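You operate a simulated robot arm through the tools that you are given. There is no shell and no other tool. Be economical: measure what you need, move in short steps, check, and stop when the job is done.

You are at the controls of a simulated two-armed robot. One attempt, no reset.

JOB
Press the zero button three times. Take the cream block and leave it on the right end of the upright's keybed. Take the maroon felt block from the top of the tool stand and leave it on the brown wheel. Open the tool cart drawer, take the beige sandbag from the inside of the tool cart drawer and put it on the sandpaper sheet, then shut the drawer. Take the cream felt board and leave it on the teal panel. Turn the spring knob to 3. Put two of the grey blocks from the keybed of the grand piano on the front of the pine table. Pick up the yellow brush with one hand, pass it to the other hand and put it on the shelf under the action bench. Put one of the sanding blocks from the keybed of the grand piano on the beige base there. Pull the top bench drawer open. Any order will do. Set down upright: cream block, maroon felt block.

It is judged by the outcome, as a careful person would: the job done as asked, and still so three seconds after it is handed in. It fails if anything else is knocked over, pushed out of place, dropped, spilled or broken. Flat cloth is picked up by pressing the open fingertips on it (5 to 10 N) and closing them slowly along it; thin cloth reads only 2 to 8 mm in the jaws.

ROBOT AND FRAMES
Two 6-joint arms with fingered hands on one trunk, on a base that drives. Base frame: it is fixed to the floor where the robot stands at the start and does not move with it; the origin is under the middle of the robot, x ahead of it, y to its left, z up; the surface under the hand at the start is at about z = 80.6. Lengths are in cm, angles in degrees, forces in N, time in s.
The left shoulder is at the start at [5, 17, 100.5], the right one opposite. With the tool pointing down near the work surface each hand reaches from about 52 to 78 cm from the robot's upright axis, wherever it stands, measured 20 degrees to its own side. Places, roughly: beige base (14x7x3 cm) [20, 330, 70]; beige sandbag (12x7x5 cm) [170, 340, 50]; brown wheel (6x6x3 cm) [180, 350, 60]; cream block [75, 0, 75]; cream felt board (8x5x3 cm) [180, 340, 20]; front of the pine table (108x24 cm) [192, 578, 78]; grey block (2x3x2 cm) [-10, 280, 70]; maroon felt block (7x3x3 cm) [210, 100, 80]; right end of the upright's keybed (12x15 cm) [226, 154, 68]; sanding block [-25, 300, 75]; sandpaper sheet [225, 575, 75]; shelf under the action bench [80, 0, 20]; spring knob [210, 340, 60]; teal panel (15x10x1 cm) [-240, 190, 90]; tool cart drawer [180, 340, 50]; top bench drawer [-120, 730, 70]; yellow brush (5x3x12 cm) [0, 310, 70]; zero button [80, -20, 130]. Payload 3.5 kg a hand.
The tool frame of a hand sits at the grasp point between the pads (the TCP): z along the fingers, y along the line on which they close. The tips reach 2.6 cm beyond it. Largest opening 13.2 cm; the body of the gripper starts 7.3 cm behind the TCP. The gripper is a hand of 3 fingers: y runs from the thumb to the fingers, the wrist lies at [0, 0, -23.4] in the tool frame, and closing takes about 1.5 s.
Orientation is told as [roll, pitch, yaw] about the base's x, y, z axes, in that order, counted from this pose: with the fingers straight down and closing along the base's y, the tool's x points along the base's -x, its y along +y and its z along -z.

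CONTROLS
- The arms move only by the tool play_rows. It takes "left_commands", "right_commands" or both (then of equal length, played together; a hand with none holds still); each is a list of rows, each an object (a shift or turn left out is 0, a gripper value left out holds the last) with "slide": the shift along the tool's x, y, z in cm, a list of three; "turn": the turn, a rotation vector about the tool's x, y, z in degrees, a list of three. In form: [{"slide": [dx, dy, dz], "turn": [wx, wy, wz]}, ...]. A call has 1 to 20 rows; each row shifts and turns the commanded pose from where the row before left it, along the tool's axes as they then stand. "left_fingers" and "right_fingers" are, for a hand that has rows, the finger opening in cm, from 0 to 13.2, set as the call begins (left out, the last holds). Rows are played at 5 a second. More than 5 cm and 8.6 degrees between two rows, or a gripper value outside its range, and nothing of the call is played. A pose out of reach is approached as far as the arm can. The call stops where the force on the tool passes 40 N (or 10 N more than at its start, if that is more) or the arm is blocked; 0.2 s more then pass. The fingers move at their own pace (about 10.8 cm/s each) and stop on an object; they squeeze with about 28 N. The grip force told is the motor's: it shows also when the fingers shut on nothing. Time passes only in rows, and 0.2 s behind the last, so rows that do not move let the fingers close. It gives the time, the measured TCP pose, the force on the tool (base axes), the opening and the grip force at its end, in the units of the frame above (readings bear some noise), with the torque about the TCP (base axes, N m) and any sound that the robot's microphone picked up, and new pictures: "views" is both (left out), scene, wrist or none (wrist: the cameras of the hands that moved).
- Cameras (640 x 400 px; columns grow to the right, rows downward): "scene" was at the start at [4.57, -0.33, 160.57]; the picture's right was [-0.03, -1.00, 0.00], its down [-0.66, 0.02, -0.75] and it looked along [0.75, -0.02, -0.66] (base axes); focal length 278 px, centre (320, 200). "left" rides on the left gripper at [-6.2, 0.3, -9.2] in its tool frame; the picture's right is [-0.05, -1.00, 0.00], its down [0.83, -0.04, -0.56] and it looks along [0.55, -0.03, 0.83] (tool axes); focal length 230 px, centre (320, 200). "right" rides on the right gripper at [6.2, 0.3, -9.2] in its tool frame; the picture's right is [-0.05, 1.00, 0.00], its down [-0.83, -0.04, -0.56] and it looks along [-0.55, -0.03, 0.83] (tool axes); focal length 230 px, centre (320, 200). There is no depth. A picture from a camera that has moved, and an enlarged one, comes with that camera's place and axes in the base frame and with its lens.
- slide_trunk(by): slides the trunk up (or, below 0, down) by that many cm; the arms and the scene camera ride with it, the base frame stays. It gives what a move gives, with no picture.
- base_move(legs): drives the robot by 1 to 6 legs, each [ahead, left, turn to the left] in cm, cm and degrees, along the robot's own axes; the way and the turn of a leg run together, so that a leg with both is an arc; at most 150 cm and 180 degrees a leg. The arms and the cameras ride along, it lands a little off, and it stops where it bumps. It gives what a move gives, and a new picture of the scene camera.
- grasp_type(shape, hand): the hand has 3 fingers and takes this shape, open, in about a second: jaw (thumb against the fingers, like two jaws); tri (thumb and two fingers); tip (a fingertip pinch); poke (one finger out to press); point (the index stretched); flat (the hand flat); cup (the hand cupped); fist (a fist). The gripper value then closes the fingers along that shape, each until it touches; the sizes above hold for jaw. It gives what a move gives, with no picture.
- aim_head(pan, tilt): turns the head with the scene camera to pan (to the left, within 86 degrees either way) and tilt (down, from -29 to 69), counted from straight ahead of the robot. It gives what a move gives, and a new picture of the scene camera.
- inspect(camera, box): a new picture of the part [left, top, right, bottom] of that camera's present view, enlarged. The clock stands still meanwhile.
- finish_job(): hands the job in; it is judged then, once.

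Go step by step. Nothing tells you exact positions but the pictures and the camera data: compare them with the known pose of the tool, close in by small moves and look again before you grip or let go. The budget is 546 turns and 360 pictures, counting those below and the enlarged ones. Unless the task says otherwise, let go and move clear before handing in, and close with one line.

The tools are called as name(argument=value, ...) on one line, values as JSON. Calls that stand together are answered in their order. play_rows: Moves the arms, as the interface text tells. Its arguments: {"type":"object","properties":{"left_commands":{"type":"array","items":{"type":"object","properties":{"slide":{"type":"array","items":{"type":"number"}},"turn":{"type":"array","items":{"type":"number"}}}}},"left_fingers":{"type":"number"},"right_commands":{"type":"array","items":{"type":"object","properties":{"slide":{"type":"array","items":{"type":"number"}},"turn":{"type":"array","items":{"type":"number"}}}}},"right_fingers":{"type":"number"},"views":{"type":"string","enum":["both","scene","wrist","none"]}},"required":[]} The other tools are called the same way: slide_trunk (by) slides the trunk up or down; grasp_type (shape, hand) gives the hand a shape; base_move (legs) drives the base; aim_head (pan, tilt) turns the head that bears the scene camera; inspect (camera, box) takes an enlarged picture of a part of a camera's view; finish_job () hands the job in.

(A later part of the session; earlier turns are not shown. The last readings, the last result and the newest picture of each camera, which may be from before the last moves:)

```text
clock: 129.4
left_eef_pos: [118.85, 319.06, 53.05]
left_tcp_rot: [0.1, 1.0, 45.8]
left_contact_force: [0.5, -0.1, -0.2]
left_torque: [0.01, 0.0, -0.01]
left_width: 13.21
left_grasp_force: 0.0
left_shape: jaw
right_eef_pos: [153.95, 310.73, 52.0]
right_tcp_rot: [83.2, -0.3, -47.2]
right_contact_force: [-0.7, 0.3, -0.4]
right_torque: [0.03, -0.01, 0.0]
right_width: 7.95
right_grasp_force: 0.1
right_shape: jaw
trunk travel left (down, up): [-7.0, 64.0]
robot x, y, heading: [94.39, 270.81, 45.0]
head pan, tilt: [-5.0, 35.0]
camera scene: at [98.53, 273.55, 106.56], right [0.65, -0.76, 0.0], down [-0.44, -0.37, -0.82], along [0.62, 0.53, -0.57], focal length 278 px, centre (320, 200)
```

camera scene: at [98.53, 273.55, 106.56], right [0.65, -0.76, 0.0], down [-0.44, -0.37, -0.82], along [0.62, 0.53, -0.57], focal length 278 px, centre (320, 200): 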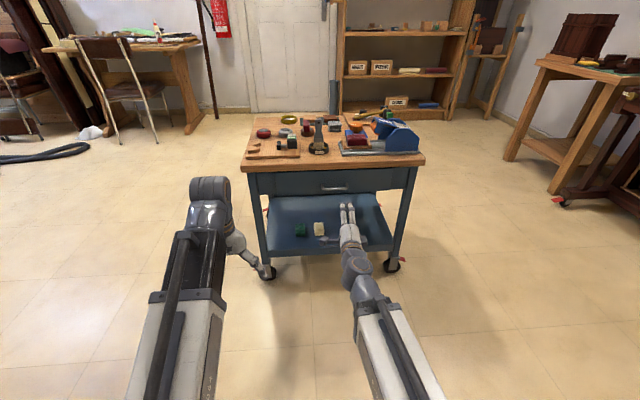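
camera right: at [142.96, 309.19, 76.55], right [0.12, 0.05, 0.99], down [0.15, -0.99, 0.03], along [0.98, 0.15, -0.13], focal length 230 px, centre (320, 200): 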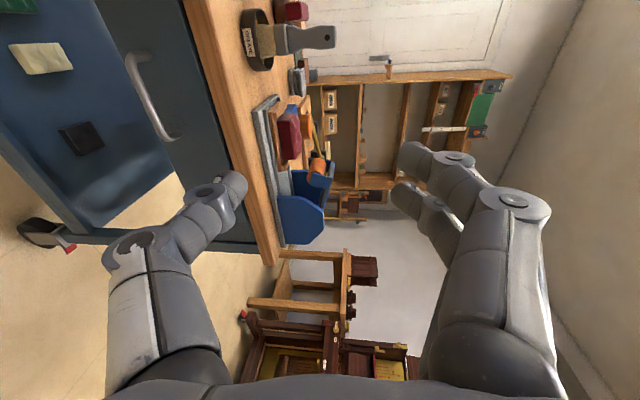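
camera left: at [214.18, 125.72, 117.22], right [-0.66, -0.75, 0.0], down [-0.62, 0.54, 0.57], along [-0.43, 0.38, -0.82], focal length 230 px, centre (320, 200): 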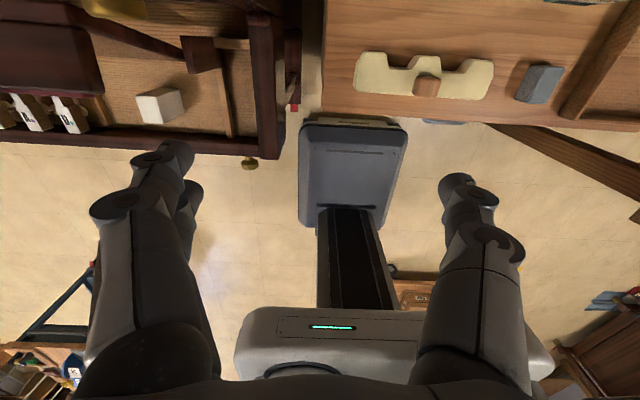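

Handle at about [165, 324.2, 53]. Raising 1 cm, strafing 1.5 left, and driving forward 13.

slide_trunk(by=1)

base_move(legs=[[13, 1.5, 0]])

inspect(camera="right", box=[0, 0, 640, 400])

```text
clock: 130.0
left_eef_pos: [118.88, 319.01, 54.04]
left_tcp_rot: [0.0, 1.0, 45.8]
left_contact_force: [0.8, -0.4, 0.0]
left_torque: [0.0, -0.02, -0.02]
left_width: 13.19
left_grasp_force: 0.1
left_shape: jaw
right_eef_pos: [153.98, 310.79, 52.91]
right_tcp_rot: [83.2, -0.3, -47.3]
right_contact_force: [-0.4, -0.4, 0.6]
right_torque: [-0.01, -0.04, 0.01]
right_width: 7.97
right_grasp_force: 0.0
right_shape: jaw
trunk travel left (down, up): [-8.0, 63.0]
robot x, y, heading: [94.35, 270.66, 45.4]
head pan, tilt: [-5.0, 35.0]
```

```text
clock: 131.3
left_eef_pos: [126.84, 329.27, 54.05]
left_tcp_rot: [0.1, 0.9, 45.9]
left_contact_force: [0.2, 0.0, -1.0]
left_torque: [-0.02, 0.02, 0.01]
left_width: 13.18
left_grasp_force: 0.0
left_shape: jaw
right_eef_pos: [161.88, 320.98, 53.03]
right_tcp_rot: [83.1, -0.3, -47.4]
right_contact_force: [-0.2, 0.4, 0.4]
right_torque: [-0.01, -0.01, 0.01]
right_width: 7.93
right_grasp_force: 0.0
right_shape: jaw
trunk travel left (down, up): [-8.0, 63.0]
robot x, y, heading: [102.17, 280.97, 45.5]
head pan, tilt: [-5.0, 35.0]
camera scene: at [106.51, 283.78, 107.56], right [0.65, -0.76, 0.0], down [-0.44, -0.37, -0.82], along [0.62, 0.53, -0.57], focal length 278 px, centre (320, 200)
```

scene: 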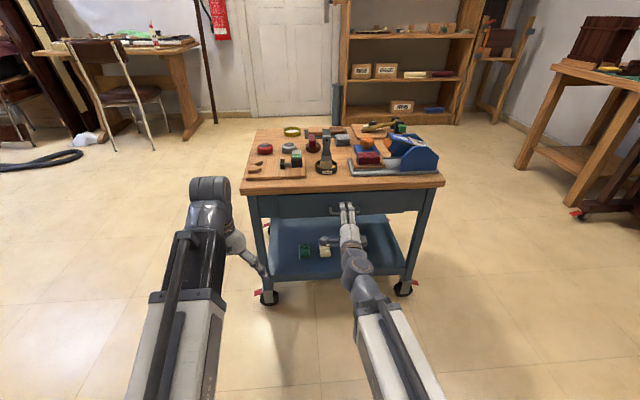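

```text
1.00 times, centred on (320, 200) of right (not enlarged: the box is as wide or as high as the picture)
camera zoom: at [150.93, 319.42, 54.54], right [0.12, 0.05, 0.99], down [0.15, -0.99, 0.03], along [0.98, 0.15, -0.13], focal length 230 px, centre (320, 200)
```

zoom: 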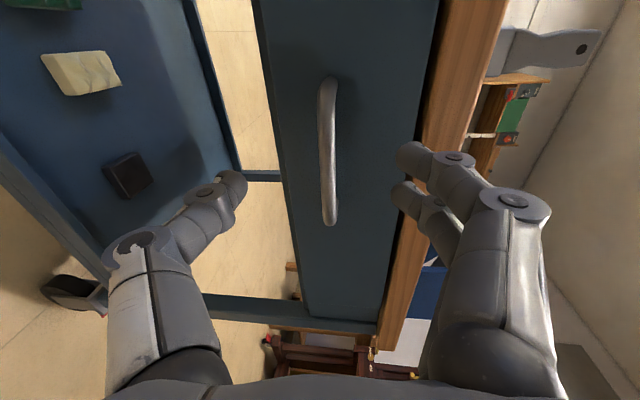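

The bar lies between the jaws laterally; 3.6 cm further.

base_move(legs=[[3.4, 0, 0]])

inspect(camera="right", box=[160, 50, 480, 350])

```text
clock: 132.1
left_eef_pos: [129.24, 331.6, 54.01]
left_tcp_rot: [-0.1, 1.0, 45.8]
left_contact_force: [-0.4, -0.2, 0.1]
left_torque: [0.0, 0.01, -0.03]
left_width: 13.18
left_grasp_force: 0.1
left_shape: jaw
right_eef_pos: [164.43, 323.49, 53.04]
right_tcp_rot: [83.1, -0.3, -47.2]
right_contact_force: [-0.2, 0.0, 0.3]
right_torque: [0.03, 0.02, 0.02]
right_width: 7.96
right_grasp_force: 0.1
right_shape: jaw
trunk travel left (down, up): [-8.0, 63.0]
robot x, y, heading: [104.75, 283.39, 45.4]
head pan, tilt: [-5.0, 35.0]
camera scene: at [108.93, 286.23, 107.56], right [0.65, -0.76, 0.0], down [-0.44, -0.37, -0.82], along [0.62, 0.53, -0.57], focal length 278 px, centre (320, 200)
```

scene: 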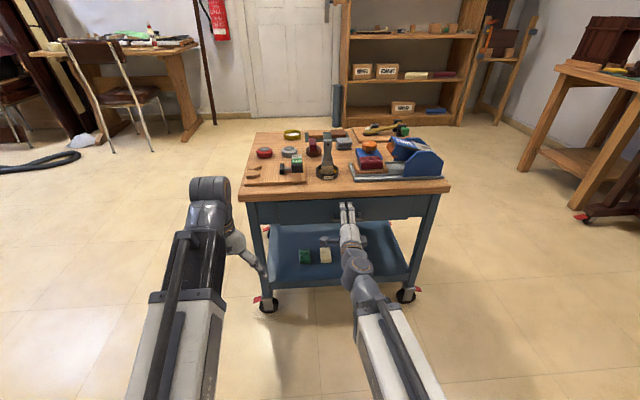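

```text
1.33 times, centred on (320, 200) of right
camera zoom: at [153.35, 321.87, 54.54], right [0.12, 0.05, 0.99], down [0.15, -0.99, 0.03], along [0.98, 0.15, -0.13], focal length 307 px, centre (320, 200)
```

zoom: 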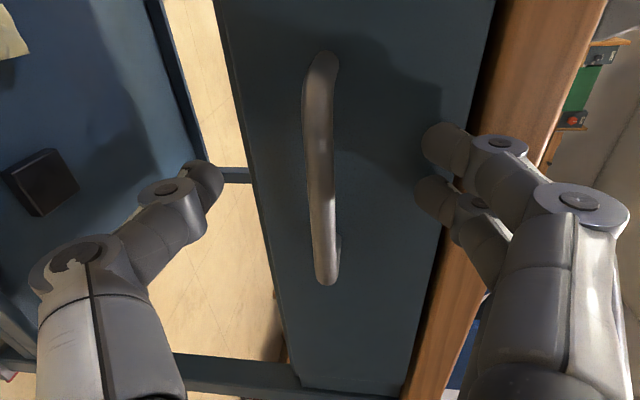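

The bar is centred. Closing on it.

play_rows(right_commands=[{}, {}, {}, {}, {}, {}, {}], right_fingers=0, views="wrist")

```text
clock: 133.7
left_eef_pos: [129.2, 331.8, 53.93]
left_tcp_rot: [0.0, 1.0, 45.8]
left_contact_force: [0.1, 0.3, 0.0]
left_torque: [0.02, -0.02, -0.01]
left_width: 13.21
left_grasp_force: 0.2
left_shape: jaw
right_eef_pos: [164.31, 323.39, 53.0]
right_tcp_rot: [83.1, -0.3, -47.2]
right_contact_force: [2.8, 3.3, -3.1]
right_torque: [-0.03, 0.01, 0.02]
right_width: 0.01
right_grasp_force: 27.8
right_shape: jaw
trunk travel left (down, up): [-8.0, 63.0]
robot x, y, heading: [104.95, 283.79, 45.2]
head pan, tilt: [-5.0, 35.0]
camera right: at [153.37, 321.88, 54.51], right [0.12, 0.05, 0.99], down [0.15, -0.99, 0.03], along [0.98, 0.15, -0.13], focal length 230 px, centre (320, 200)
```

right: 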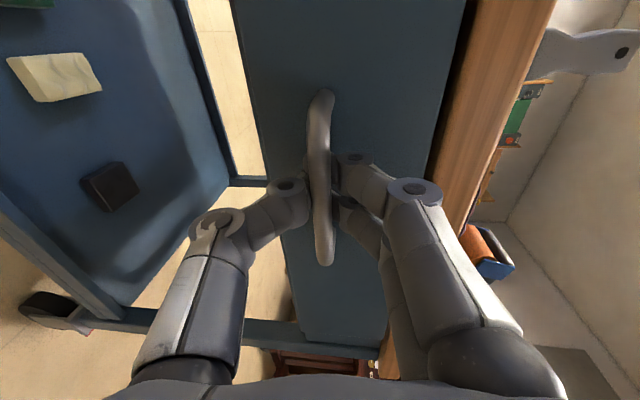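

The fingertips appear to have closed around behind the bar. Pulling back gently.

base_move(legs=[[-5, 0, 0]])

inspect(camera="right", box=[0, 0, 640, 400])

```text
clock: 134.7
left_eef_pos: [125.73, 328.25, 53.96]
left_tcp_rot: [0.0, 1.0, 45.7]
left_contact_force: [0.4, 0.4, 0.0]
left_torque: [-0.01, -0.01, 0.02]
left_width: 13.18
left_grasp_force: 0.1
left_shape: jaw
right_eef_pos: [160.88, 319.85, 53.09]
right_tcp_rot: [83.1, -0.3, -47.3]
right_contact_force: [0.3, 0.7, -2.0]
right_torque: [0.0, -0.01, -0.02]
right_width: 0.02
right_grasp_force: 27.8
right_shape: jaw
trunk travel left (down, up): [-8.0, 63.0]
robot x, y, heading: [101.42, 279.6, 45.1]
head pan, tilt: [-5.0, 35.0]
camera scene: at [105.44, 282.69, 107.56], right [0.65, -0.76, 0.0], down [-0.44, -0.37, -0.82], along [0.62, 0.53, -0.57], focal length 278 px, centre (320, 200)
```

scene: 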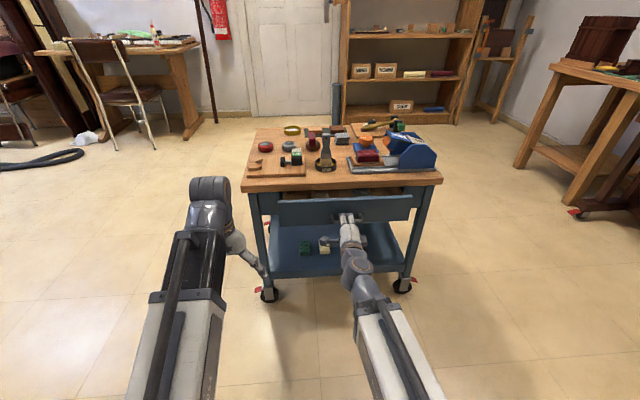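

```text
1.00 times, centred on (320, 200) of right (not enlarged: the box is as wide or as high as the picture)
camera zoom: at [149.84, 318.34, 54.54], right [0.12, 0.05, 0.99], down [0.15, -0.99, 0.03], along [0.98, 0.15, -0.13], focal length 230 px, centre (320, 200)
```

zoom: 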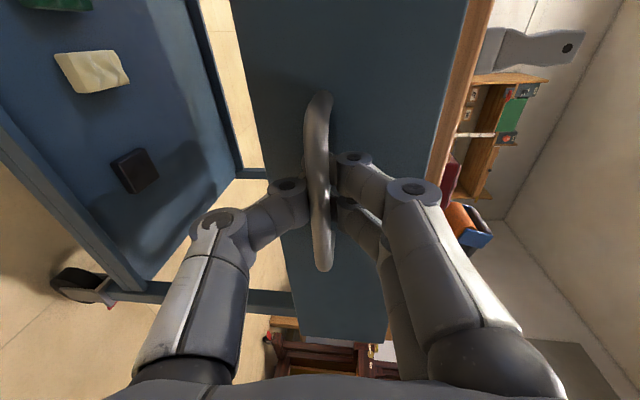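

It's opening. Pulling another 15 cm.

base_move(legs=[[-15, 0, 0]])

inspect(camera="scene", box=[220, 120, 460, 310])

```text
clock: 136.0
left_eef_pos: [115.17, 317.41, 53.99]
left_tcp_rot: [0.0, 1.0, 45.8]
left_contact_force: [0.2, -0.2, -0.5]
left_torque: [0.0, -0.02, 0.0]
left_width: 13.18
left_grasp_force: 0.0
left_shape: jaw
right_eef_pos: [150.32, 309.24, 53.08]
right_tcp_rot: [83.1, -0.3, -47.3]
right_contact_force: [1.3, 1.4, -1.8]
right_torque: [-0.03, -0.02, -0.01]
right_width: 0.0
right_grasp_force: 27.9
right_shape: jaw
trunk travel left (down, up): [-8.0, 63.0]
robot x, y, heading: [90.83, 269.17, 45.1]
head pan, tilt: [-5.0, 35.0]
camera scene: at [94.88, 271.98, 107.56], right [0.65, -0.76, 0.0], down [-0.44, -0.37, -0.82], along [0.62, 0.53, -0.57], focal length 278 px, centre (320, 200)
```

scene: 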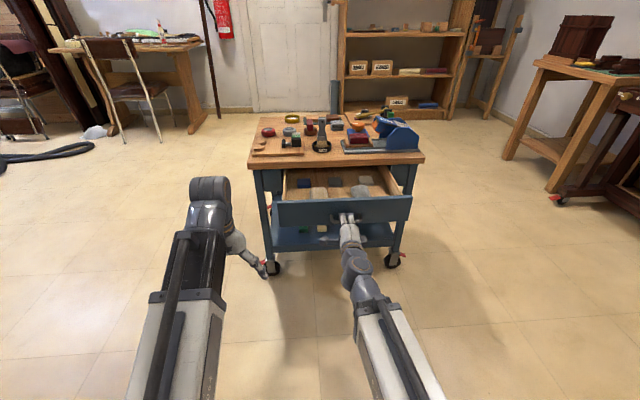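

```text
2.11 times, centred on (340, 215) of scene
camera zoom: at [94.88, 271.98, 107.56], right [0.65, -0.76, 0.0], down [-0.44, -0.37, -0.82], along [0.62, 0.53, -0.57], focal length 584 px, centre (278, 168)
```

zoom: 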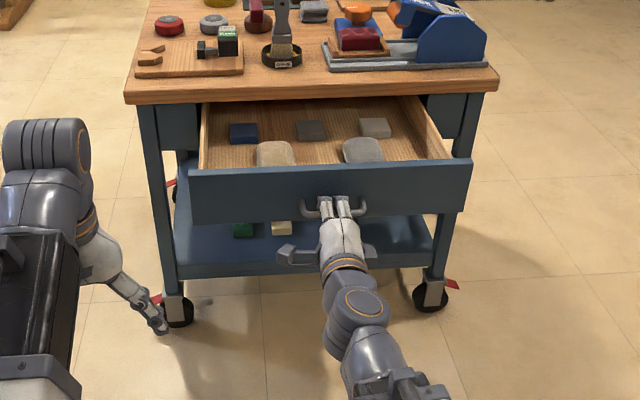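

The drawer is open; the beige sandbag is front left. Releasing the handle and backing away, then raising the trunk to look in.

play_rows(right_commands=[{}, {}, {}, {}, {}], right_fingers=7, views="none")

base_move(legs=[[-12, 0, 0]])

slide_trunk(by=40)

aim_head(pan=0, tilt=45)

inspect(camera="scene", box=[220, 110, 460, 290])

```text
clock: 137.2
left_eef_pos: [115.19, 317.45, 53.99]
left_tcp_rot: [0.1, 1.0, 45.8]
left_contact_force: [0.2, -0.4, -0.5]
left_torque: [0.0, -0.04, 0.0]
left_width: 13.2
left_grasp_force: 0.0
left_shape: jaw
right_eef_pos: [150.29, 309.18, 52.95]
right_tcp_rot: [83.2, -0.4, -47.2]
right_contact_force: [0.0, 0.7, -0.6]
right_torque: [0.02, 0.02, 0.0]
right_width: 6.91
right_grasp_force: 0.1
right_shape: jaw
trunk travel left (down, up): [-8.0, 63.0]
robot x, y, heading: [91.15, 269.34, 45.2]
head pan, tilt: [-5.0, 35.0]
```

```text
clock: 138.5
left_eef_pos: [106.54, 308.66, 53.89]
left_tcp_rot: [0.1, 1.0, 45.8]
left_contact_force: [-0.1, -0.1, 0.7]
left_torque: [-0.02, 0.0, 0.01]
left_width: 13.21
left_grasp_force: 0.2
left_shape: jaw
right_eef_pos: [141.73, 300.5, 52.99]
right_tcp_rot: [83.2, -0.4, -47.3]
right_contact_force: [-1.1, 0.2, -0.9]
right_torque: [0.0, 0.02, -0.02]
right_width: 6.94
right_grasp_force: 0.0
right_shape: jaw
trunk travel left (down, up): [-8.0, 63.0]
robot x, y, heading: [82.2, 260.5, 45.1]
head pan, tilt: [-5.0, 35.0]
camera scene: at [86.26, 263.23, 107.56], right [0.65, -0.76, 0.0], down [-0.44, -0.37, -0.82], along [0.62, 0.53, -0.57], focal length 278 px, centre (320, 200)
```

scene: 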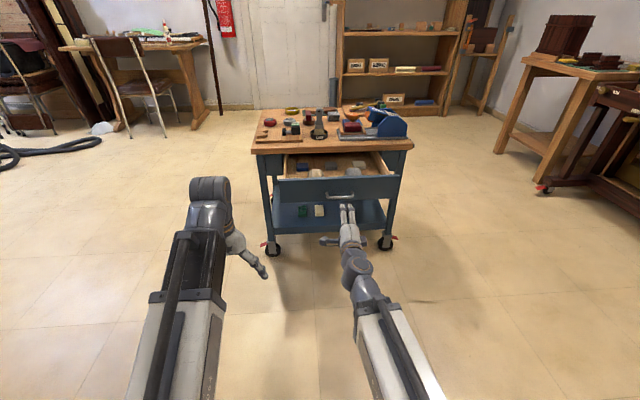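

```text
clock: 142.3
left_eef_pos: [106.53, 308.64, 94.07]
left_tcp_rot: [0.1, 0.9, 45.9]
left_contact_force: [-0.3, 0.4, 0.6]
left_torque: [0.0, 0.02, 0.03]
left_width: 13.19
left_grasp_force: 0.0
left_shape: jaw
right_eef_pos: [141.67, 300.48, 93.19]
right_tcp_rot: [83.0, -0.4, -47.2]
right_contact_force: [0.2, -0.3, 0.0]
right_torque: [0.01, -0.01, 0.01]
right_width: 6.94
right_grasp_force: 0.2
right_shape: jaw
trunk travel left (down, up): [-48.0, 23.0]
robot x, y, heading: [82.24, 260.55, 45.6]
head pan, tilt: [-5.0, 35.0]
```

```text
clock: 143.0
left_eef_pos: [106.52, 308.78, 94.09]
left_tcp_rot: [0.1, 1.0, 45.7]
left_contact_force: [0.5, -0.9, 0.1]
left_torque: [-0.03, 0.0, 0.01]
left_width: 13.22
left_grasp_force: 0.1
left_shape: jaw
right_eef_pos: [141.65, 300.45, 93.16]
right_tcp_rot: [83.2, -0.3, -47.3]
right_contact_force: [-0.9, 0.4, -0.2]
right_torque: [0.0, -0.03, -0.01]
right_width: 6.92
right_grasp_force: 0.0
right_shape: jaw
trunk travel left (down, up): [-48.0, 23.0]
robot x, y, heading: [82.54, 260.46, 45.5]
head pan, tilt: [0.0, 45.0]
camera scene: at [85.27, 263.32, 146.08], right [0.71, -0.7, 0.0], down [-0.5, -0.5, -0.71], along [0.5, 0.5, -0.71], focal length 278 px, centre (320, 200)
```

scene: 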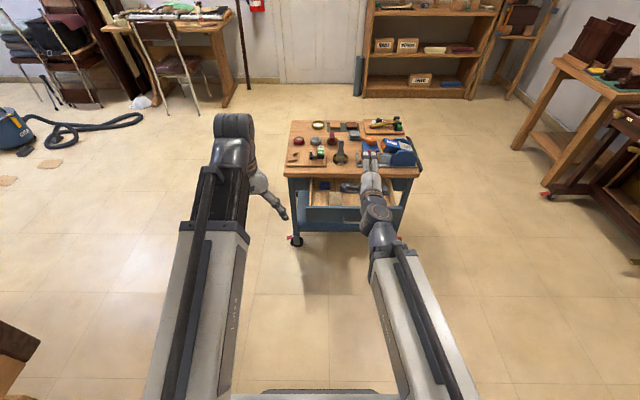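

```text
2.22 times, centred on (340, 200) of scene
camera zoom: at [85.27, 263.32, 146.08], right [0.71, -0.7, 0.0], down [-0.5, -0.5, -0.71], along [0.5, 0.5, -0.71], focal length 617 px, centre (276, 200)
```

zoom: 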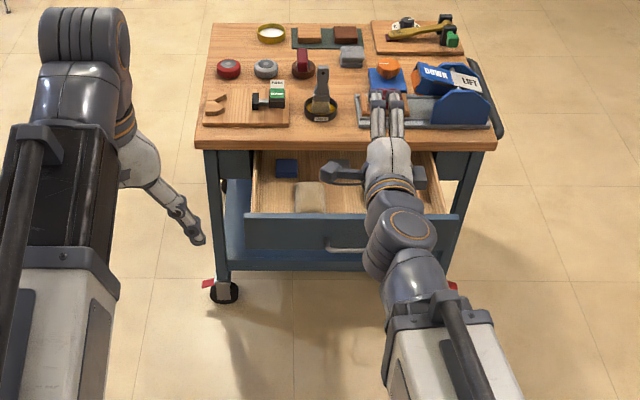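

Beige sandbag is at about [157, 325]. I'll turn the right hand back to tool-down and tuck the left hand aside.

play_rows(right_commands=[{"turn": [0, 0, -7.5]}, {"turn": [0, 0, -7.5]}, {"turn": [0, 0, -7.5]}, {"turn": [0, 0, -7.5]}, {"turn": [0, 0, -7.5]}, {"turn": [0, 0, -7.5]}, {"turn": [0, 0, -7.5]}, {"turn": [0, 0, -7.5]}, {"turn": [0, 0, -7.5]}, {"turn": [0, 0, -7.5]}, {"turn": [0, 0, -7.5]}, {"turn": [0, 0, -7.5]}], left_commands=[{"slide": [0, 2, -2]}, {"slide": [0, 2, -2]}, {"slide": [0, 2, -2]}, {"slide": [0, 2, -2]}, {}, {}, {}, {}, {}, {}, {}, {}], left_fingers=3, views="none")

play_rows(right_commands=[{"slide": [0, 0, 0], "turn": [0, 7, 0]}, {"turn": [0, 7, 0]}, {"turn": [0, 7, 0]}, {"turn": [0, 7, 0]}, {"turn": [0, 7, 0]}, {"turn": [0, 7, 0]}, {"turn": [0, 7, 0]}, {"turn": [0, 7, 0]}, {"turn": [0, 7, 0]}, {"turn": [0, 7, 0]}, {"turn": [0, 7, 0]}, {"turn": [0, 6, 0]}], right_fingers=11, views="scene")

```text
clock: 145.6
left_eef_pos: [102.01, 315.59, 98.52]
left_tcp_rot: [0.0, 0.6, 45.8]
left_contact_force: [0.4, 0.7, 0.6]
left_torque: [0.02, -0.02, -0.01]
left_width: 3.03
left_grasp_force: 0.1
left_shape: jaw
left hand out of reach, approached as far as the arm can: row 2, 3, 4
right_eef_pos: [141.62, 300.48, 93.01]
right_tcp_rot: [-3.8, -83.2, 46.5]
right_contact_force: [0.3, 0.6, -0.9]
right_torque: [0.02, 0.02, 0.0]
right_width: 6.93
right_grasp_force: 0.1
right_shape: jaw
trunk travel left (down, up): [-48.0, 23.0]
robot x, y, heading: [82.11, 260.51, 45.4]
head pan, tilt: [0.0, 45.0]
```

```text
clock: 148.2
left_eef_pos: [102.01, 315.78, 98.52]
left_tcp_rot: [0.1, 0.6, 45.8]
left_contact_force: [-0.7, -0.2, -0.7]
left_torque: [0.03, 0.0, 0.04]
left_width: 3.03
left_grasp_force: 0.0
left_shape: jaw
right_eef_pos: [141.95, 300.29, 93.3]
right_tcp_rot: [-0.5, -3.2, 41.6]
right_contact_force: [0.6, -0.6, 0.1]
right_torque: [0.05, -0.01, 0.0]
right_width: 10.97
right_grasp_force: 0.1
right_shape: jaw
right hand out of reach, approached as far as the arm can: row 1
trunk travel left (down, up): [-48.0, 23.0]
robot x, y, heading: [81.74, 260.18, 45.3]
head pan, tilt: [0.0, 45.0]
camera scene: at [85.27, 263.33, 146.07], right [0.71, -0.7, 0.0], down [-0.5, -0.5, -0.71], along [0.5, 0.5, -0.71], focal length 278 px, centre (320, 200)
```

scene: 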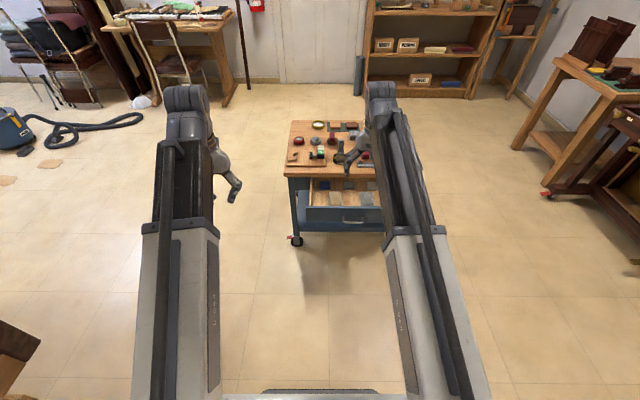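

play_rows(right_commands=[{"turn": [0, 3, -3.8]}], views="none")

base_move(legs=[[0, 6.5, 0], [26, 0, 0]])

inspect(camera="right", box=[0, 0, 640, 400])

```text
clock: 148.6
left_eef_pos: [101.99, 315.75, 98.57]
left_tcp_rot: [0.1, 0.7, 45.8]
left_contact_force: [0.8, -0.7, -0.8]
left_torque: [-0.01, 0.02, 0.02]
left_width: 3.05
left_grasp_force: 0.0
left_shape: jaw
right_eef_pos: [142.06, 300.23, 93.24]
right_tcp_rot: [-0.5, -0.2, 45.5]
right_contact_force: [-0.1, -0.3, -0.3]
right_torque: [0.01, -0.02, -0.04]
right_width: 10.99
right_grasp_force: 0.0
right_shape: jaw
trunk travel left (down, up): [-48.0, 23.0]
robot x, y, heading: [82.27, 260.47, 45.0]
head pan, tilt: [0.0, 45.0]
```

```text
clock: 151.1
left_eef_pos: [115.66, 338.64, 98.51]
left_tcp_rot: [0.1, 0.4, 45.7]
left_contact_force: [0.5, -0.4, 0.5]
left_torque: [-0.03, -0.01, -0.02]
left_width: 3.05
left_grasp_force: 0.0
left_shape: jaw
right_eef_pos: [155.67, 323.07, 93.23]
right_tcp_rot: [-0.4, -0.3, 45.4]
right_contact_force: [0.2, 0.3, -0.2]
right_torque: [-0.04, 0.0, 0.01]
right_width: 10.95
right_grasp_force: 0.2
right_shape: jaw
trunk travel left (down, up): [-48.0, 23.0]
robot x, y, heading: [95.72, 283.07, 45.4]
head pan, tilt: [0.0, 45.0]
camera scene: at [98.85, 286.23, 146.07], right [0.71, -0.7, 0.0], down [-0.5, -0.5, -0.71], along [0.5, 0.5, -0.71], focal length 278 px, centre (320, 200)
```

scene: 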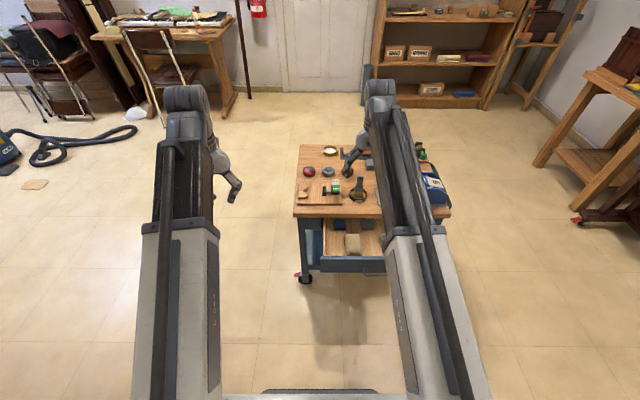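

```text
1.00 times, centred on (320, 200) of right (not enlarged: the box is as wide or as high as the picture)
camera zoom: at [150.91, 318.98, 102.5], right [-0.67, 0.74, -0.01], down [0.61, 0.56, 0.56], along [0.42, 0.37, -0.83], focal length 230 px, centre (320, 200)
```

zoom: 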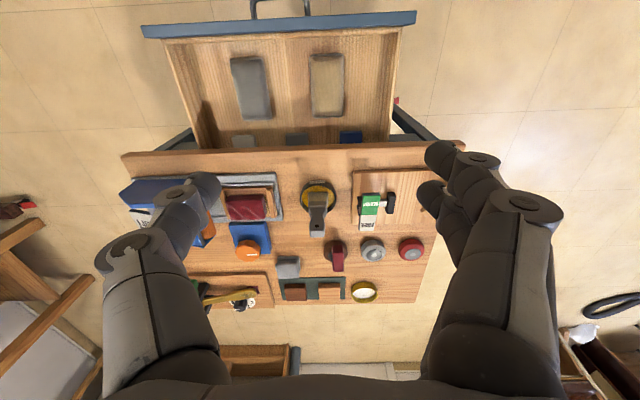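

The bag lies lengthwise between clear gaps. Lowering the trunk 14 and then the hand.

slide_trunk(by=-14)

play_rows(right_commands=[{"slide": [-0.5, 1.0, 4]}, {"slide": [0, 0, 4.5]}, {"slide": [0, 0, 4.5]}, {"slide": [0, 0, 4.5]}], views="wrist")

```text
clock: 152.8
left_eef_pos: [115.79, 338.48, 84.52]
left_tcp_rot: [0.2, 0.7, 45.7]
left_contact_force: [-0.4, 0.6, -0.2]
left_torque: [-0.02, 0.03, 0.01]
left_width: 3.06
left_grasp_force: 0.0
left_shape: jaw
right_eef_pos: [155.54, 322.97, 79.26]
right_tcp_rot: [-0.5, -0.2, 45.3]
right_contact_force: [0.5, 0.6, 0.7]
right_torque: [-0.02, 0.01, -0.02]
right_width: 10.97
right_grasp_force: 0.0
right_shape: jaw
trunk travel left (down, up): [-34.0, 37.0]
robot x, y, heading: [95.65, 283.32, 45.3]
head pan, tilt: [0.0, 45.0]
```

```text
clock: 153.8
left_eef_pos: [115.75, 338.48, 84.52]
left_tcp_rot: [0.0, 0.6, 45.7]
left_contact_force: [-0.9, -0.6, 0.3]
left_torque: [0.06, -0.04, -0.03]
left_width: 3.03
left_grasp_force: 0.1
left_shape: jaw
right_eef_pos: [155.48, 323.92, 61.67]
right_tcp_rot: [-0.5, -0.3, 45.5]
right_contact_force: [0.4, -0.4, -0.8]
right_torque: [-0.01, -0.02, 0.0]
right_width: 10.96
right_grasp_force: 0.1
right_shape: jaw
trunk travel left (down, up): [-34.0, 37.0]
robot x, y, heading: [95.65, 283.2, 45.3]
head pan, tilt: [0.0, 45.0]
camera right: at [150.75, 319.95, 70.94], right [-0.67, 0.74, -0.01], down [0.61, 0.56, 0.56], along [0.42, 0.37, -0.83], focal length 230 px, centre (320, 200)
```

right: 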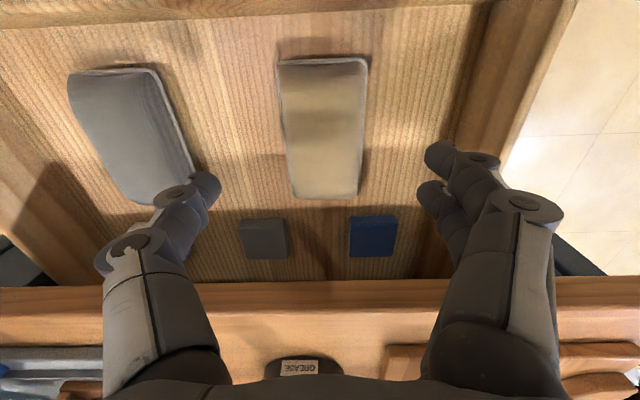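

play_rows(right_commands=[{"slide": [-0.6, 0.2, 4]}, {"slide": [0, 0, 4]}, {"slide": [0, 0, 3.5]}], right_fingers=10, views="wrist")

```text
clock: 154.5
left_eef_pos: [115.55, 338.37, 84.61]
left_tcp_rot: [0.0, 0.7, 45.8]
left_contact_force: [-0.7, -0.4, -0.4]
left_torque: [-0.01, -0.01, 0.05]
left_width: 3.07
left_grasp_force: 0.0
left_shape: jaw
right_eef_pos: [156.31, 324.85, 53.49]
right_tcp_rot: [-0.3, -1.2, 45.3]
right_contact_force: [2.5, 1.3, 18.4]
right_torque: [0.77, 0.86, -0.07]
right_width: 9.97
right_grasp_force: 0.0
right_shape: jaw
trunk travel left (down, up): [-34.0, 37.0]
robot x, y, heading: [95.51, 283.28, 45.3]
head pan, tilt: [0.0, 45.0]
stopped in row 3 (right hand): the force on the tool passed its limit at 62 N (the readings are from after the stop); the commanded pose is now the measured one
camera right: at [151.41, 320.67, 62.68], right [-0.67, 0.74, -0.01], down [0.6, 0.55, 0.57], along [0.43, 0.38, -0.82], focal length 230 px, centre (320, 200)
```

right: 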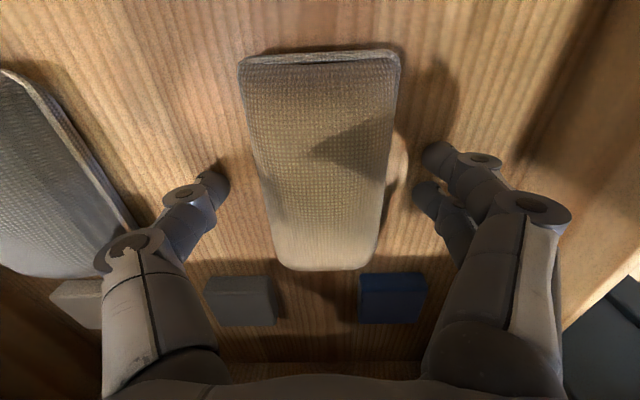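

The fingertips reached the drawer floor (z ≈ 51). Rising 0.7 and closing on the bag.

play_rows(right_commands=[{"slide": [0, 0, -0.7], "turn": [0, 1, 0]}, {}], views="none")

play_rows(right_commands=[{}, {}, {}, {}, {}, {}, {}, {}], right_fingers=0, views="wrist")

```text
clock: 155.1
left_eef_pos: [115.68, 338.56, 84.58]
left_tcp_rot: [0.1, 0.7, 45.7]
left_contact_force: [-0.3, -0.1, 0.2]
left_torque: [-0.01, 0.01, 0.0]
left_width: 3.01
left_grasp_force: 0.1
left_shape: jaw
right_eef_pos: [156.18, 324.8, 53.77]
right_tcp_rot: [-0.4, 0.2, 45.4]
right_contact_force: [0.8, 0.5, 0.1]
right_torque: [0.01, -0.02, 0.0]
right_width: 9.99
right_grasp_force: 0.0
right_shape: jaw
trunk travel left (down, up): [-34.0, 37.0]
robot x, y, heading: [95.53, 283.5, 45.2]
head pan, tilt: [0.0, 45.0]
```

```text
clock: 156.9
left_eef_pos: [115.73, 338.47, 84.5]
left_tcp_rot: [0.0, 0.6, 45.8]
left_contact_force: [-0.5, 0.2, 0.1]
left_torque: [0.0, 0.01, 0.01]
left_width: 3.04
left_grasp_force: 0.0
left_shape: jaw
right_eef_pos: [156.24, 324.77, 53.85]
right_tcp_rot: [-0.4, 0.2, 45.2]
right_contact_force: [0.6, -0.2, 0.4]
right_torque: [-0.02, 0.02, 0.01]
right_width: 5.42
right_grasp_force: 28.0
right_shape: jaw
trunk travel left (down, up): [-34.0, 37.0]
robot x, y, heading: [95.76, 283.45, 45.5]
head pan, tilt: [0.0, 45.0]
camera right: at [151.5, 320.77, 63.13], right [-0.67, 0.74, -0.01], down [0.61, 0.56, 0.55], along [0.41, 0.37, -0.83], focal length 230 px, centre (320, 200)
```

right: 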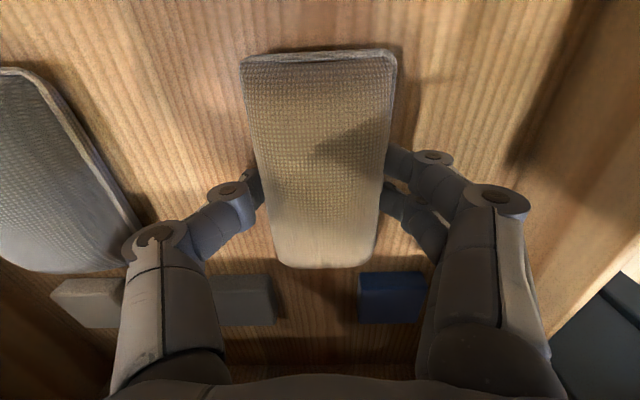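

Gripped. Lifting straight up.

play_rows(right_commands=[{"slide": [0, 0, -2]}, {"slide": [0, 0, -4]}, {"slide": [0, 0, -4.5]}, {"slide": [0, 0, -4.5]}, {"slide": [0, 0, -4.5]}, {"slide": [0, 0, -4.5]}], views="both")

```text
clock: 158.3
left_eef_pos: [115.69, 338.6, 84.49]
left_tcp_rot: [0.1, 0.7, 45.7]
left_contact_force: [0.4, -0.2, -1.0]
left_torque: [-0.02, -0.01, -0.01]
left_width: 3.04
left_grasp_force: 0.1
left_shape: jaw
right_eef_pos: [156.09, 324.8, 77.85]
right_tcp_rot: [-0.4, 0.2, 45.2]
right_contact_force: [-0.2, -0.5, -4.9]
right_torque: [0.02, 0.0, -0.01]
right_width: 5.39
right_grasp_force: 28.2
right_shape: jaw
trunk travel left (down, up): [-34.0, 37.0]
robot x, y, heading: [95.73, 283.41, 45.3]
head pan, tilt: [0.0, 45.0]
camera scene: at [98.89, 286.25, 132.07], right [0.71, -0.7, 0.0], down [-0.5, -0.5, -0.71], along [0.5, 0.5, -0.71], focal length 278 px, centre (320, 200)
camera right: at [151.33, 320.8, 87.18], right [-0.67, 0.74, -0.01], down [0.61, 0.56, 0.55], along [0.41, 0.37, -0.83], focal length 230 px, centre (320, 200)
```

scene: 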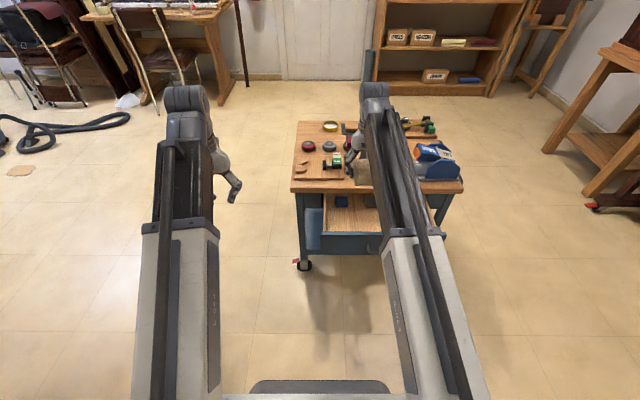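
right: 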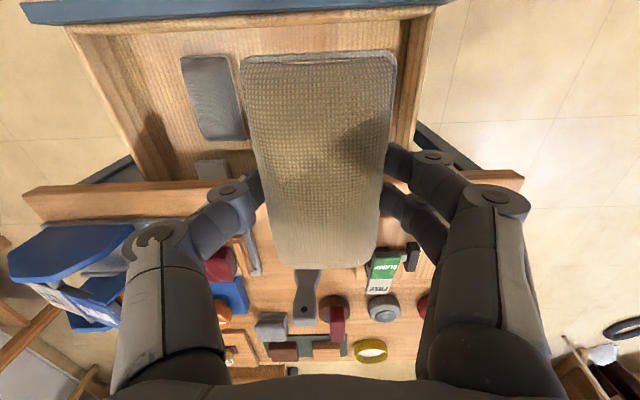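

Bag held (about 0.5 kg). Backing off; raising the bag; and shaping the left hand to push the drawer shut with pitched fingers.

base_move(legs=[[-16, 0, 0], [0, -34, 0]])

play_rows(left_commands=[{"slide": [-1, 0, 3], "turn": [0, -7.5, 0]}, {"slide": [-1, 0, 3], "turn": [0, -7.5, 0]}, {"slide": [0, 0, 3], "turn": [0, -7.5, 0]}, {"slide": [1, 0, 3.5], "turn": [0, -7.5, 0]}, {"slide": [2, 0, 3.5], "turn": [0, -7.5, 0]}, {"slide": [2, 0, 3], "turn": [0, -7.5, 0]}, {"slide": [2.5, 0, 2.5]}, {"slide": [2.5, 0, 2.5]}], right_commands=[{"slide": [1, 0, -2]}, {"slide": [0.5, 0, -2]}, {"slide": [0.5, 0, -2]}, {"slide": [0, 0, -2]}, {"slide": [0, 0, -1]}, {}, {}, {}], left_fingers=0, views="scene")

```text
clock: 161.5
left_eef_pos: [128.77, 303.09, 84.56]
left_tcp_rot: [0.0, 0.6, 45.4]
left_contact_force: [-0.1, -0.3, 0.3]
left_torque: [-0.01, -0.02, 0.02]
left_width: 3.05
left_grasp_force: 0.0
left_shape: jaw
right_eef_pos: [169.12, 289.2, 77.75]
right_tcp_rot: [-0.5, 0.1, 45.1]
right_contact_force: [0.0, -0.5, -3.2]
right_torque: [-0.03, -0.02, -0.02]
right_width: 5.43
right_grasp_force: 27.8
right_shape: jaw
trunk travel left (down, up): [-34.0, 37.0]
robot x, y, heading: [108.5, 247.78, 44.8]
head pan, tilt: [0.0, 45.0]
camera scene: at [111.83, 250.84, 132.07], right [0.71, -0.71, 0.0], down [-0.5, -0.5, -0.71], along [0.5, 0.5, -0.71], focal length 278 px, centre (320, 200)
```

scene: 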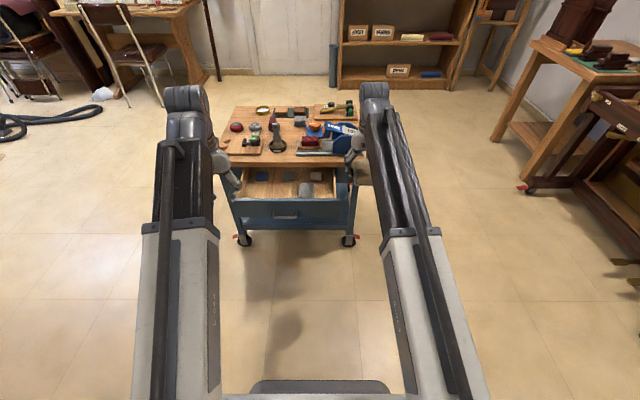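

```text
clock: 163.3
left_eef_pos: [134.57, 310.48, 57.47]
left_tcp_rot: [0.1, -44.3, 45.3]
left_contact_force: [0.1, -0.4, -0.1]
left_torque: [0.02, 0.01, 0.0]
left_width: 0.01
left_grasp_force: 27.8
left_shape: jaw
left hand out of reach, approached as far as the arm can: row 4, 5, 6
right_eef_pos: [167.73, 287.76, 86.92]
right_tcp_rot: [-0.5, 0.1, 45.1]
right_contact_force: [0.0, 0.0, -2.9]
right_torque: [0.02, -0.01, 0.0]
right_width: 5.41
right_grasp_force: 27.9
right_shape: jaw
trunk travel left (down, up): [-34.0, 37.0]
robot x, y, heading: [108.91, 248.22, 44.9]
head pan, tilt: [0.0, 45.0]
camera scene: at [111.84, 250.82, 132.08], right [0.71, -0.71, 0.0], down [-0.5, -0.5, -0.71], along [0.5, 0.5, -0.71], focal length 278 px, centre (320, 200)
```

scene: 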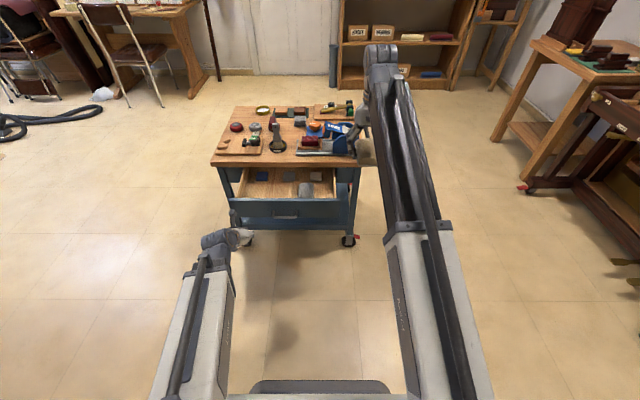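

Left fingertips are pitched forward and closed. Lowering a bit, shifting right 4, then pushing the drawer by driving forward.

play_rows(left_commands=[{"slide": [1.6, 0, 1.6]}], views="none")

base_move(legs=[[0, -4, 0], [18, 0, 0]])

```text
clock: 163.7
left_eef_pos: [134.51, 310.5, 55.33]
left_tcp_rot: [0.0, -44.4, 45.5]
left_contact_force: [-0.7, -0.6, -0.5]
left_torque: [-0.02, 0.01, 0.02]
left_width: 0.02
left_grasp_force: 28.2
left_shape: jaw
right_eef_pos: [167.71, 287.72, 86.82]
right_tcp_rot: [-0.4, 0.1, 45.1]
right_contact_force: [-1.0, 0.1, -3.6]
right_torque: [0.01, -0.01, -0.01]
right_width: 5.43
right_grasp_force: 28.3
right_shape: jaw
trunk travel left (down, up): [-34.0, 37.0]
robot x, y, heading: [108.69, 248.3, 44.9]
head pan, tilt: [0.0, 45.0]
```

```text
clock: 165.7
left_eef_pos: [150.14, 320.51, 55.42]
left_tcp_rot: [0.1, -44.3, 45.3]
left_contact_force: [0.9, -0.4, 0.3]
left_torque: [0.01, -0.02, 0.01]
left_width: 0.02
left_grasp_force: 27.7
left_shape: jaw
right_eef_pos: [183.34, 297.79, 86.75]
right_tcp_rot: [-0.3, 0.1, 45.0]
right_contact_force: [-0.6, 0.0, -3.9]
right_torque: [0.02, -0.02, 0.01]
right_width: 5.42
right_grasp_force: 28.4
right_shape: jaw
trunk travel left (down, up): [-34.0, 37.0]
robot x, y, heading: [124.07, 257.91, 44.9]
head pan, tilt: [0.0, 45.0]
camera scene: at [127.43, 260.81, 132.07], right [0.71, -0.71, 0.0], down [-0.5, -0.5, -0.71], along [0.5, 0.5, -0.71], focal length 278 px, centre (320, 200)
```

scene: 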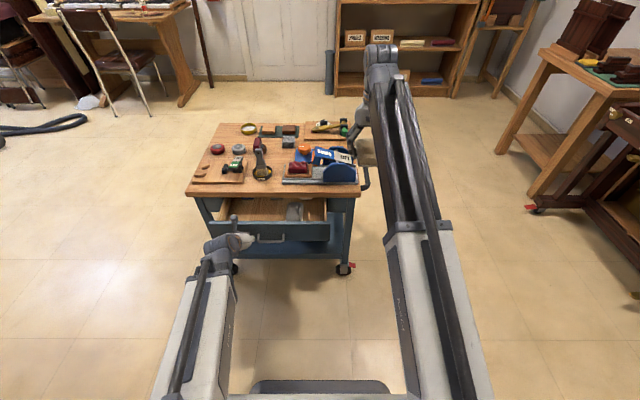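

Pushing works. Continuing.

base_move(legs=[[11, 0, 0]])

inspect(camera="scene", box=[160, 120, 400, 310])

```text
clock: 166.9
left_eef_pos: [158.04, 328.19, 55.15]
left_tcp_rot: [0.1, -44.3, 45.2]
left_contact_force: [0.1, 0.1, 0.2]
left_torque: [0.01, -0.02, 0.01]
left_width: 0.0
left_grasp_force: 27.0
left_shape: jaw
right_eef_pos: [191.02, 305.4, 86.84]
right_tcp_rot: [-0.4, 0.1, 45.0]
right_contact_force: [0.3, -0.5, -4.0]
right_torque: [0.02, 0.0, 0.03]
right_width: 5.43
right_grasp_force: 28.1
right_shape: jaw
trunk travel left (down, up): [-34.0, 37.0]
robot x, y, heading: [132.49, 265.47, 45.0]
head pan, tilt: [0.0, 45.0]
camera scene: at [135.19, 268.57, 132.07], right [0.71, -0.71, 0.0], down [-0.5, -0.5, -0.71], along [0.5, 0.5, -0.71], focal length 278 px, centre (320, 200)
```

scene: 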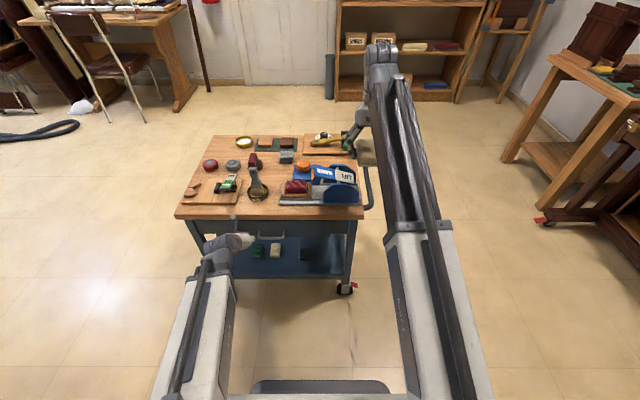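

```text
2.11 times, centred on (280, 215) of scene
camera zoom: at [135.19, 268.57, 132.07], right [0.71, -0.71, 0.0], down [-0.5, -0.5, -0.71], along [0.5, 0.5, -0.71], focal length 584 px, centre (404, 168)
```

zoom: 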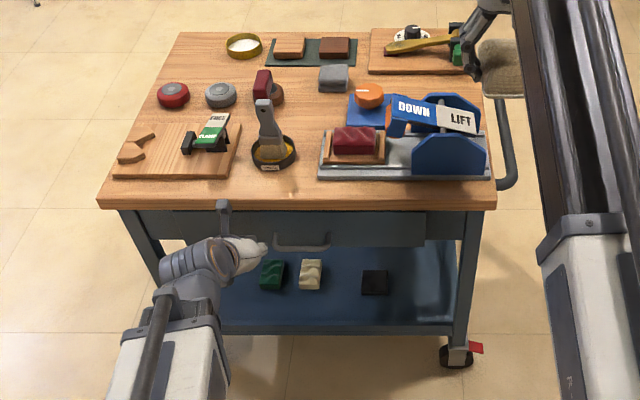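

Nearly shut. A little more push to be sure.

base_move(legs=[[3, 0, 0]])

inspect(camera="left", box=[0, 0, 640, 400])

```text
clock: 167.8
left_eef_pos: [159.51, 329.81, 55.0]
left_tcp_rot: [0.2, -43.5, 45.3]
left_contact_force: [-3.5, -4.6, 2.2]
left_torque: [0.0, -0.05, -0.11]
left_width: 0.0
left_grasp_force: 28.2
left_shape: jaw
right_eef_pos: [193.09, 307.45, 86.67]
right_tcp_rot: [-0.4, 0.2, 45.0]
right_contact_force: [-0.4, 0.7, -4.0]
right_torque: [-0.02, -0.07, -0.04]
right_width: 5.43
right_grasp_force: 28.0
right_shape: jaw
trunk travel left (down, up): [-34.0, 37.0]
robot x, y, heading: [134.01, 267.89, 45.4]
head pan, tilt: [0.0, 45.0]
stopped in leg 1: the force on the tool passed its limit at 50 N (the readings are from after the stop); the commanded pose is now the measured one
camera scene: at [137.12, 270.5, 132.08], right [0.71, -0.71, 0.0], down [-0.5, -0.5, -0.71], along [0.5, 0.5, -0.71], focal length 278 px, centre (320, 200)
```

scene: 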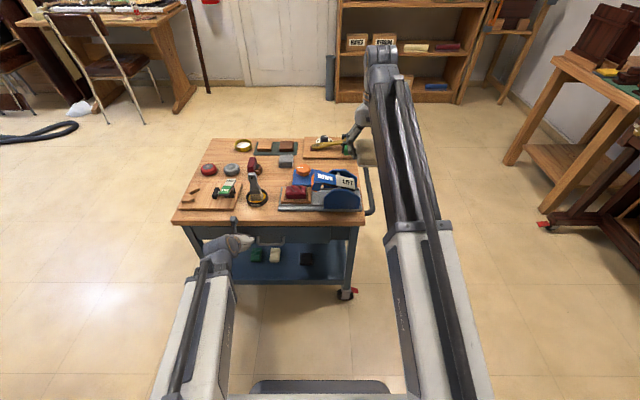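

```text
1.00 times, centred on (320, 200) of left (not enlarged: the box is as wide or as high as the picture)
camera zoom: at [157.99, 328.71, 65.92], right [0.74, -0.67, 0.03], down [-0.66, -0.73, -0.17], along [0.14, 0.1, -0.99], focal length 230 px, centre (320, 200)
```

zoom: 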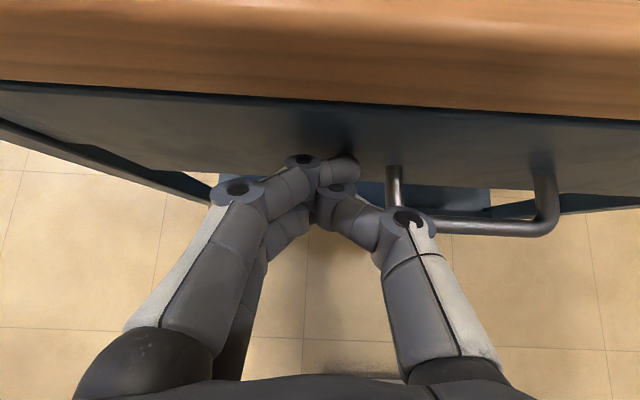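

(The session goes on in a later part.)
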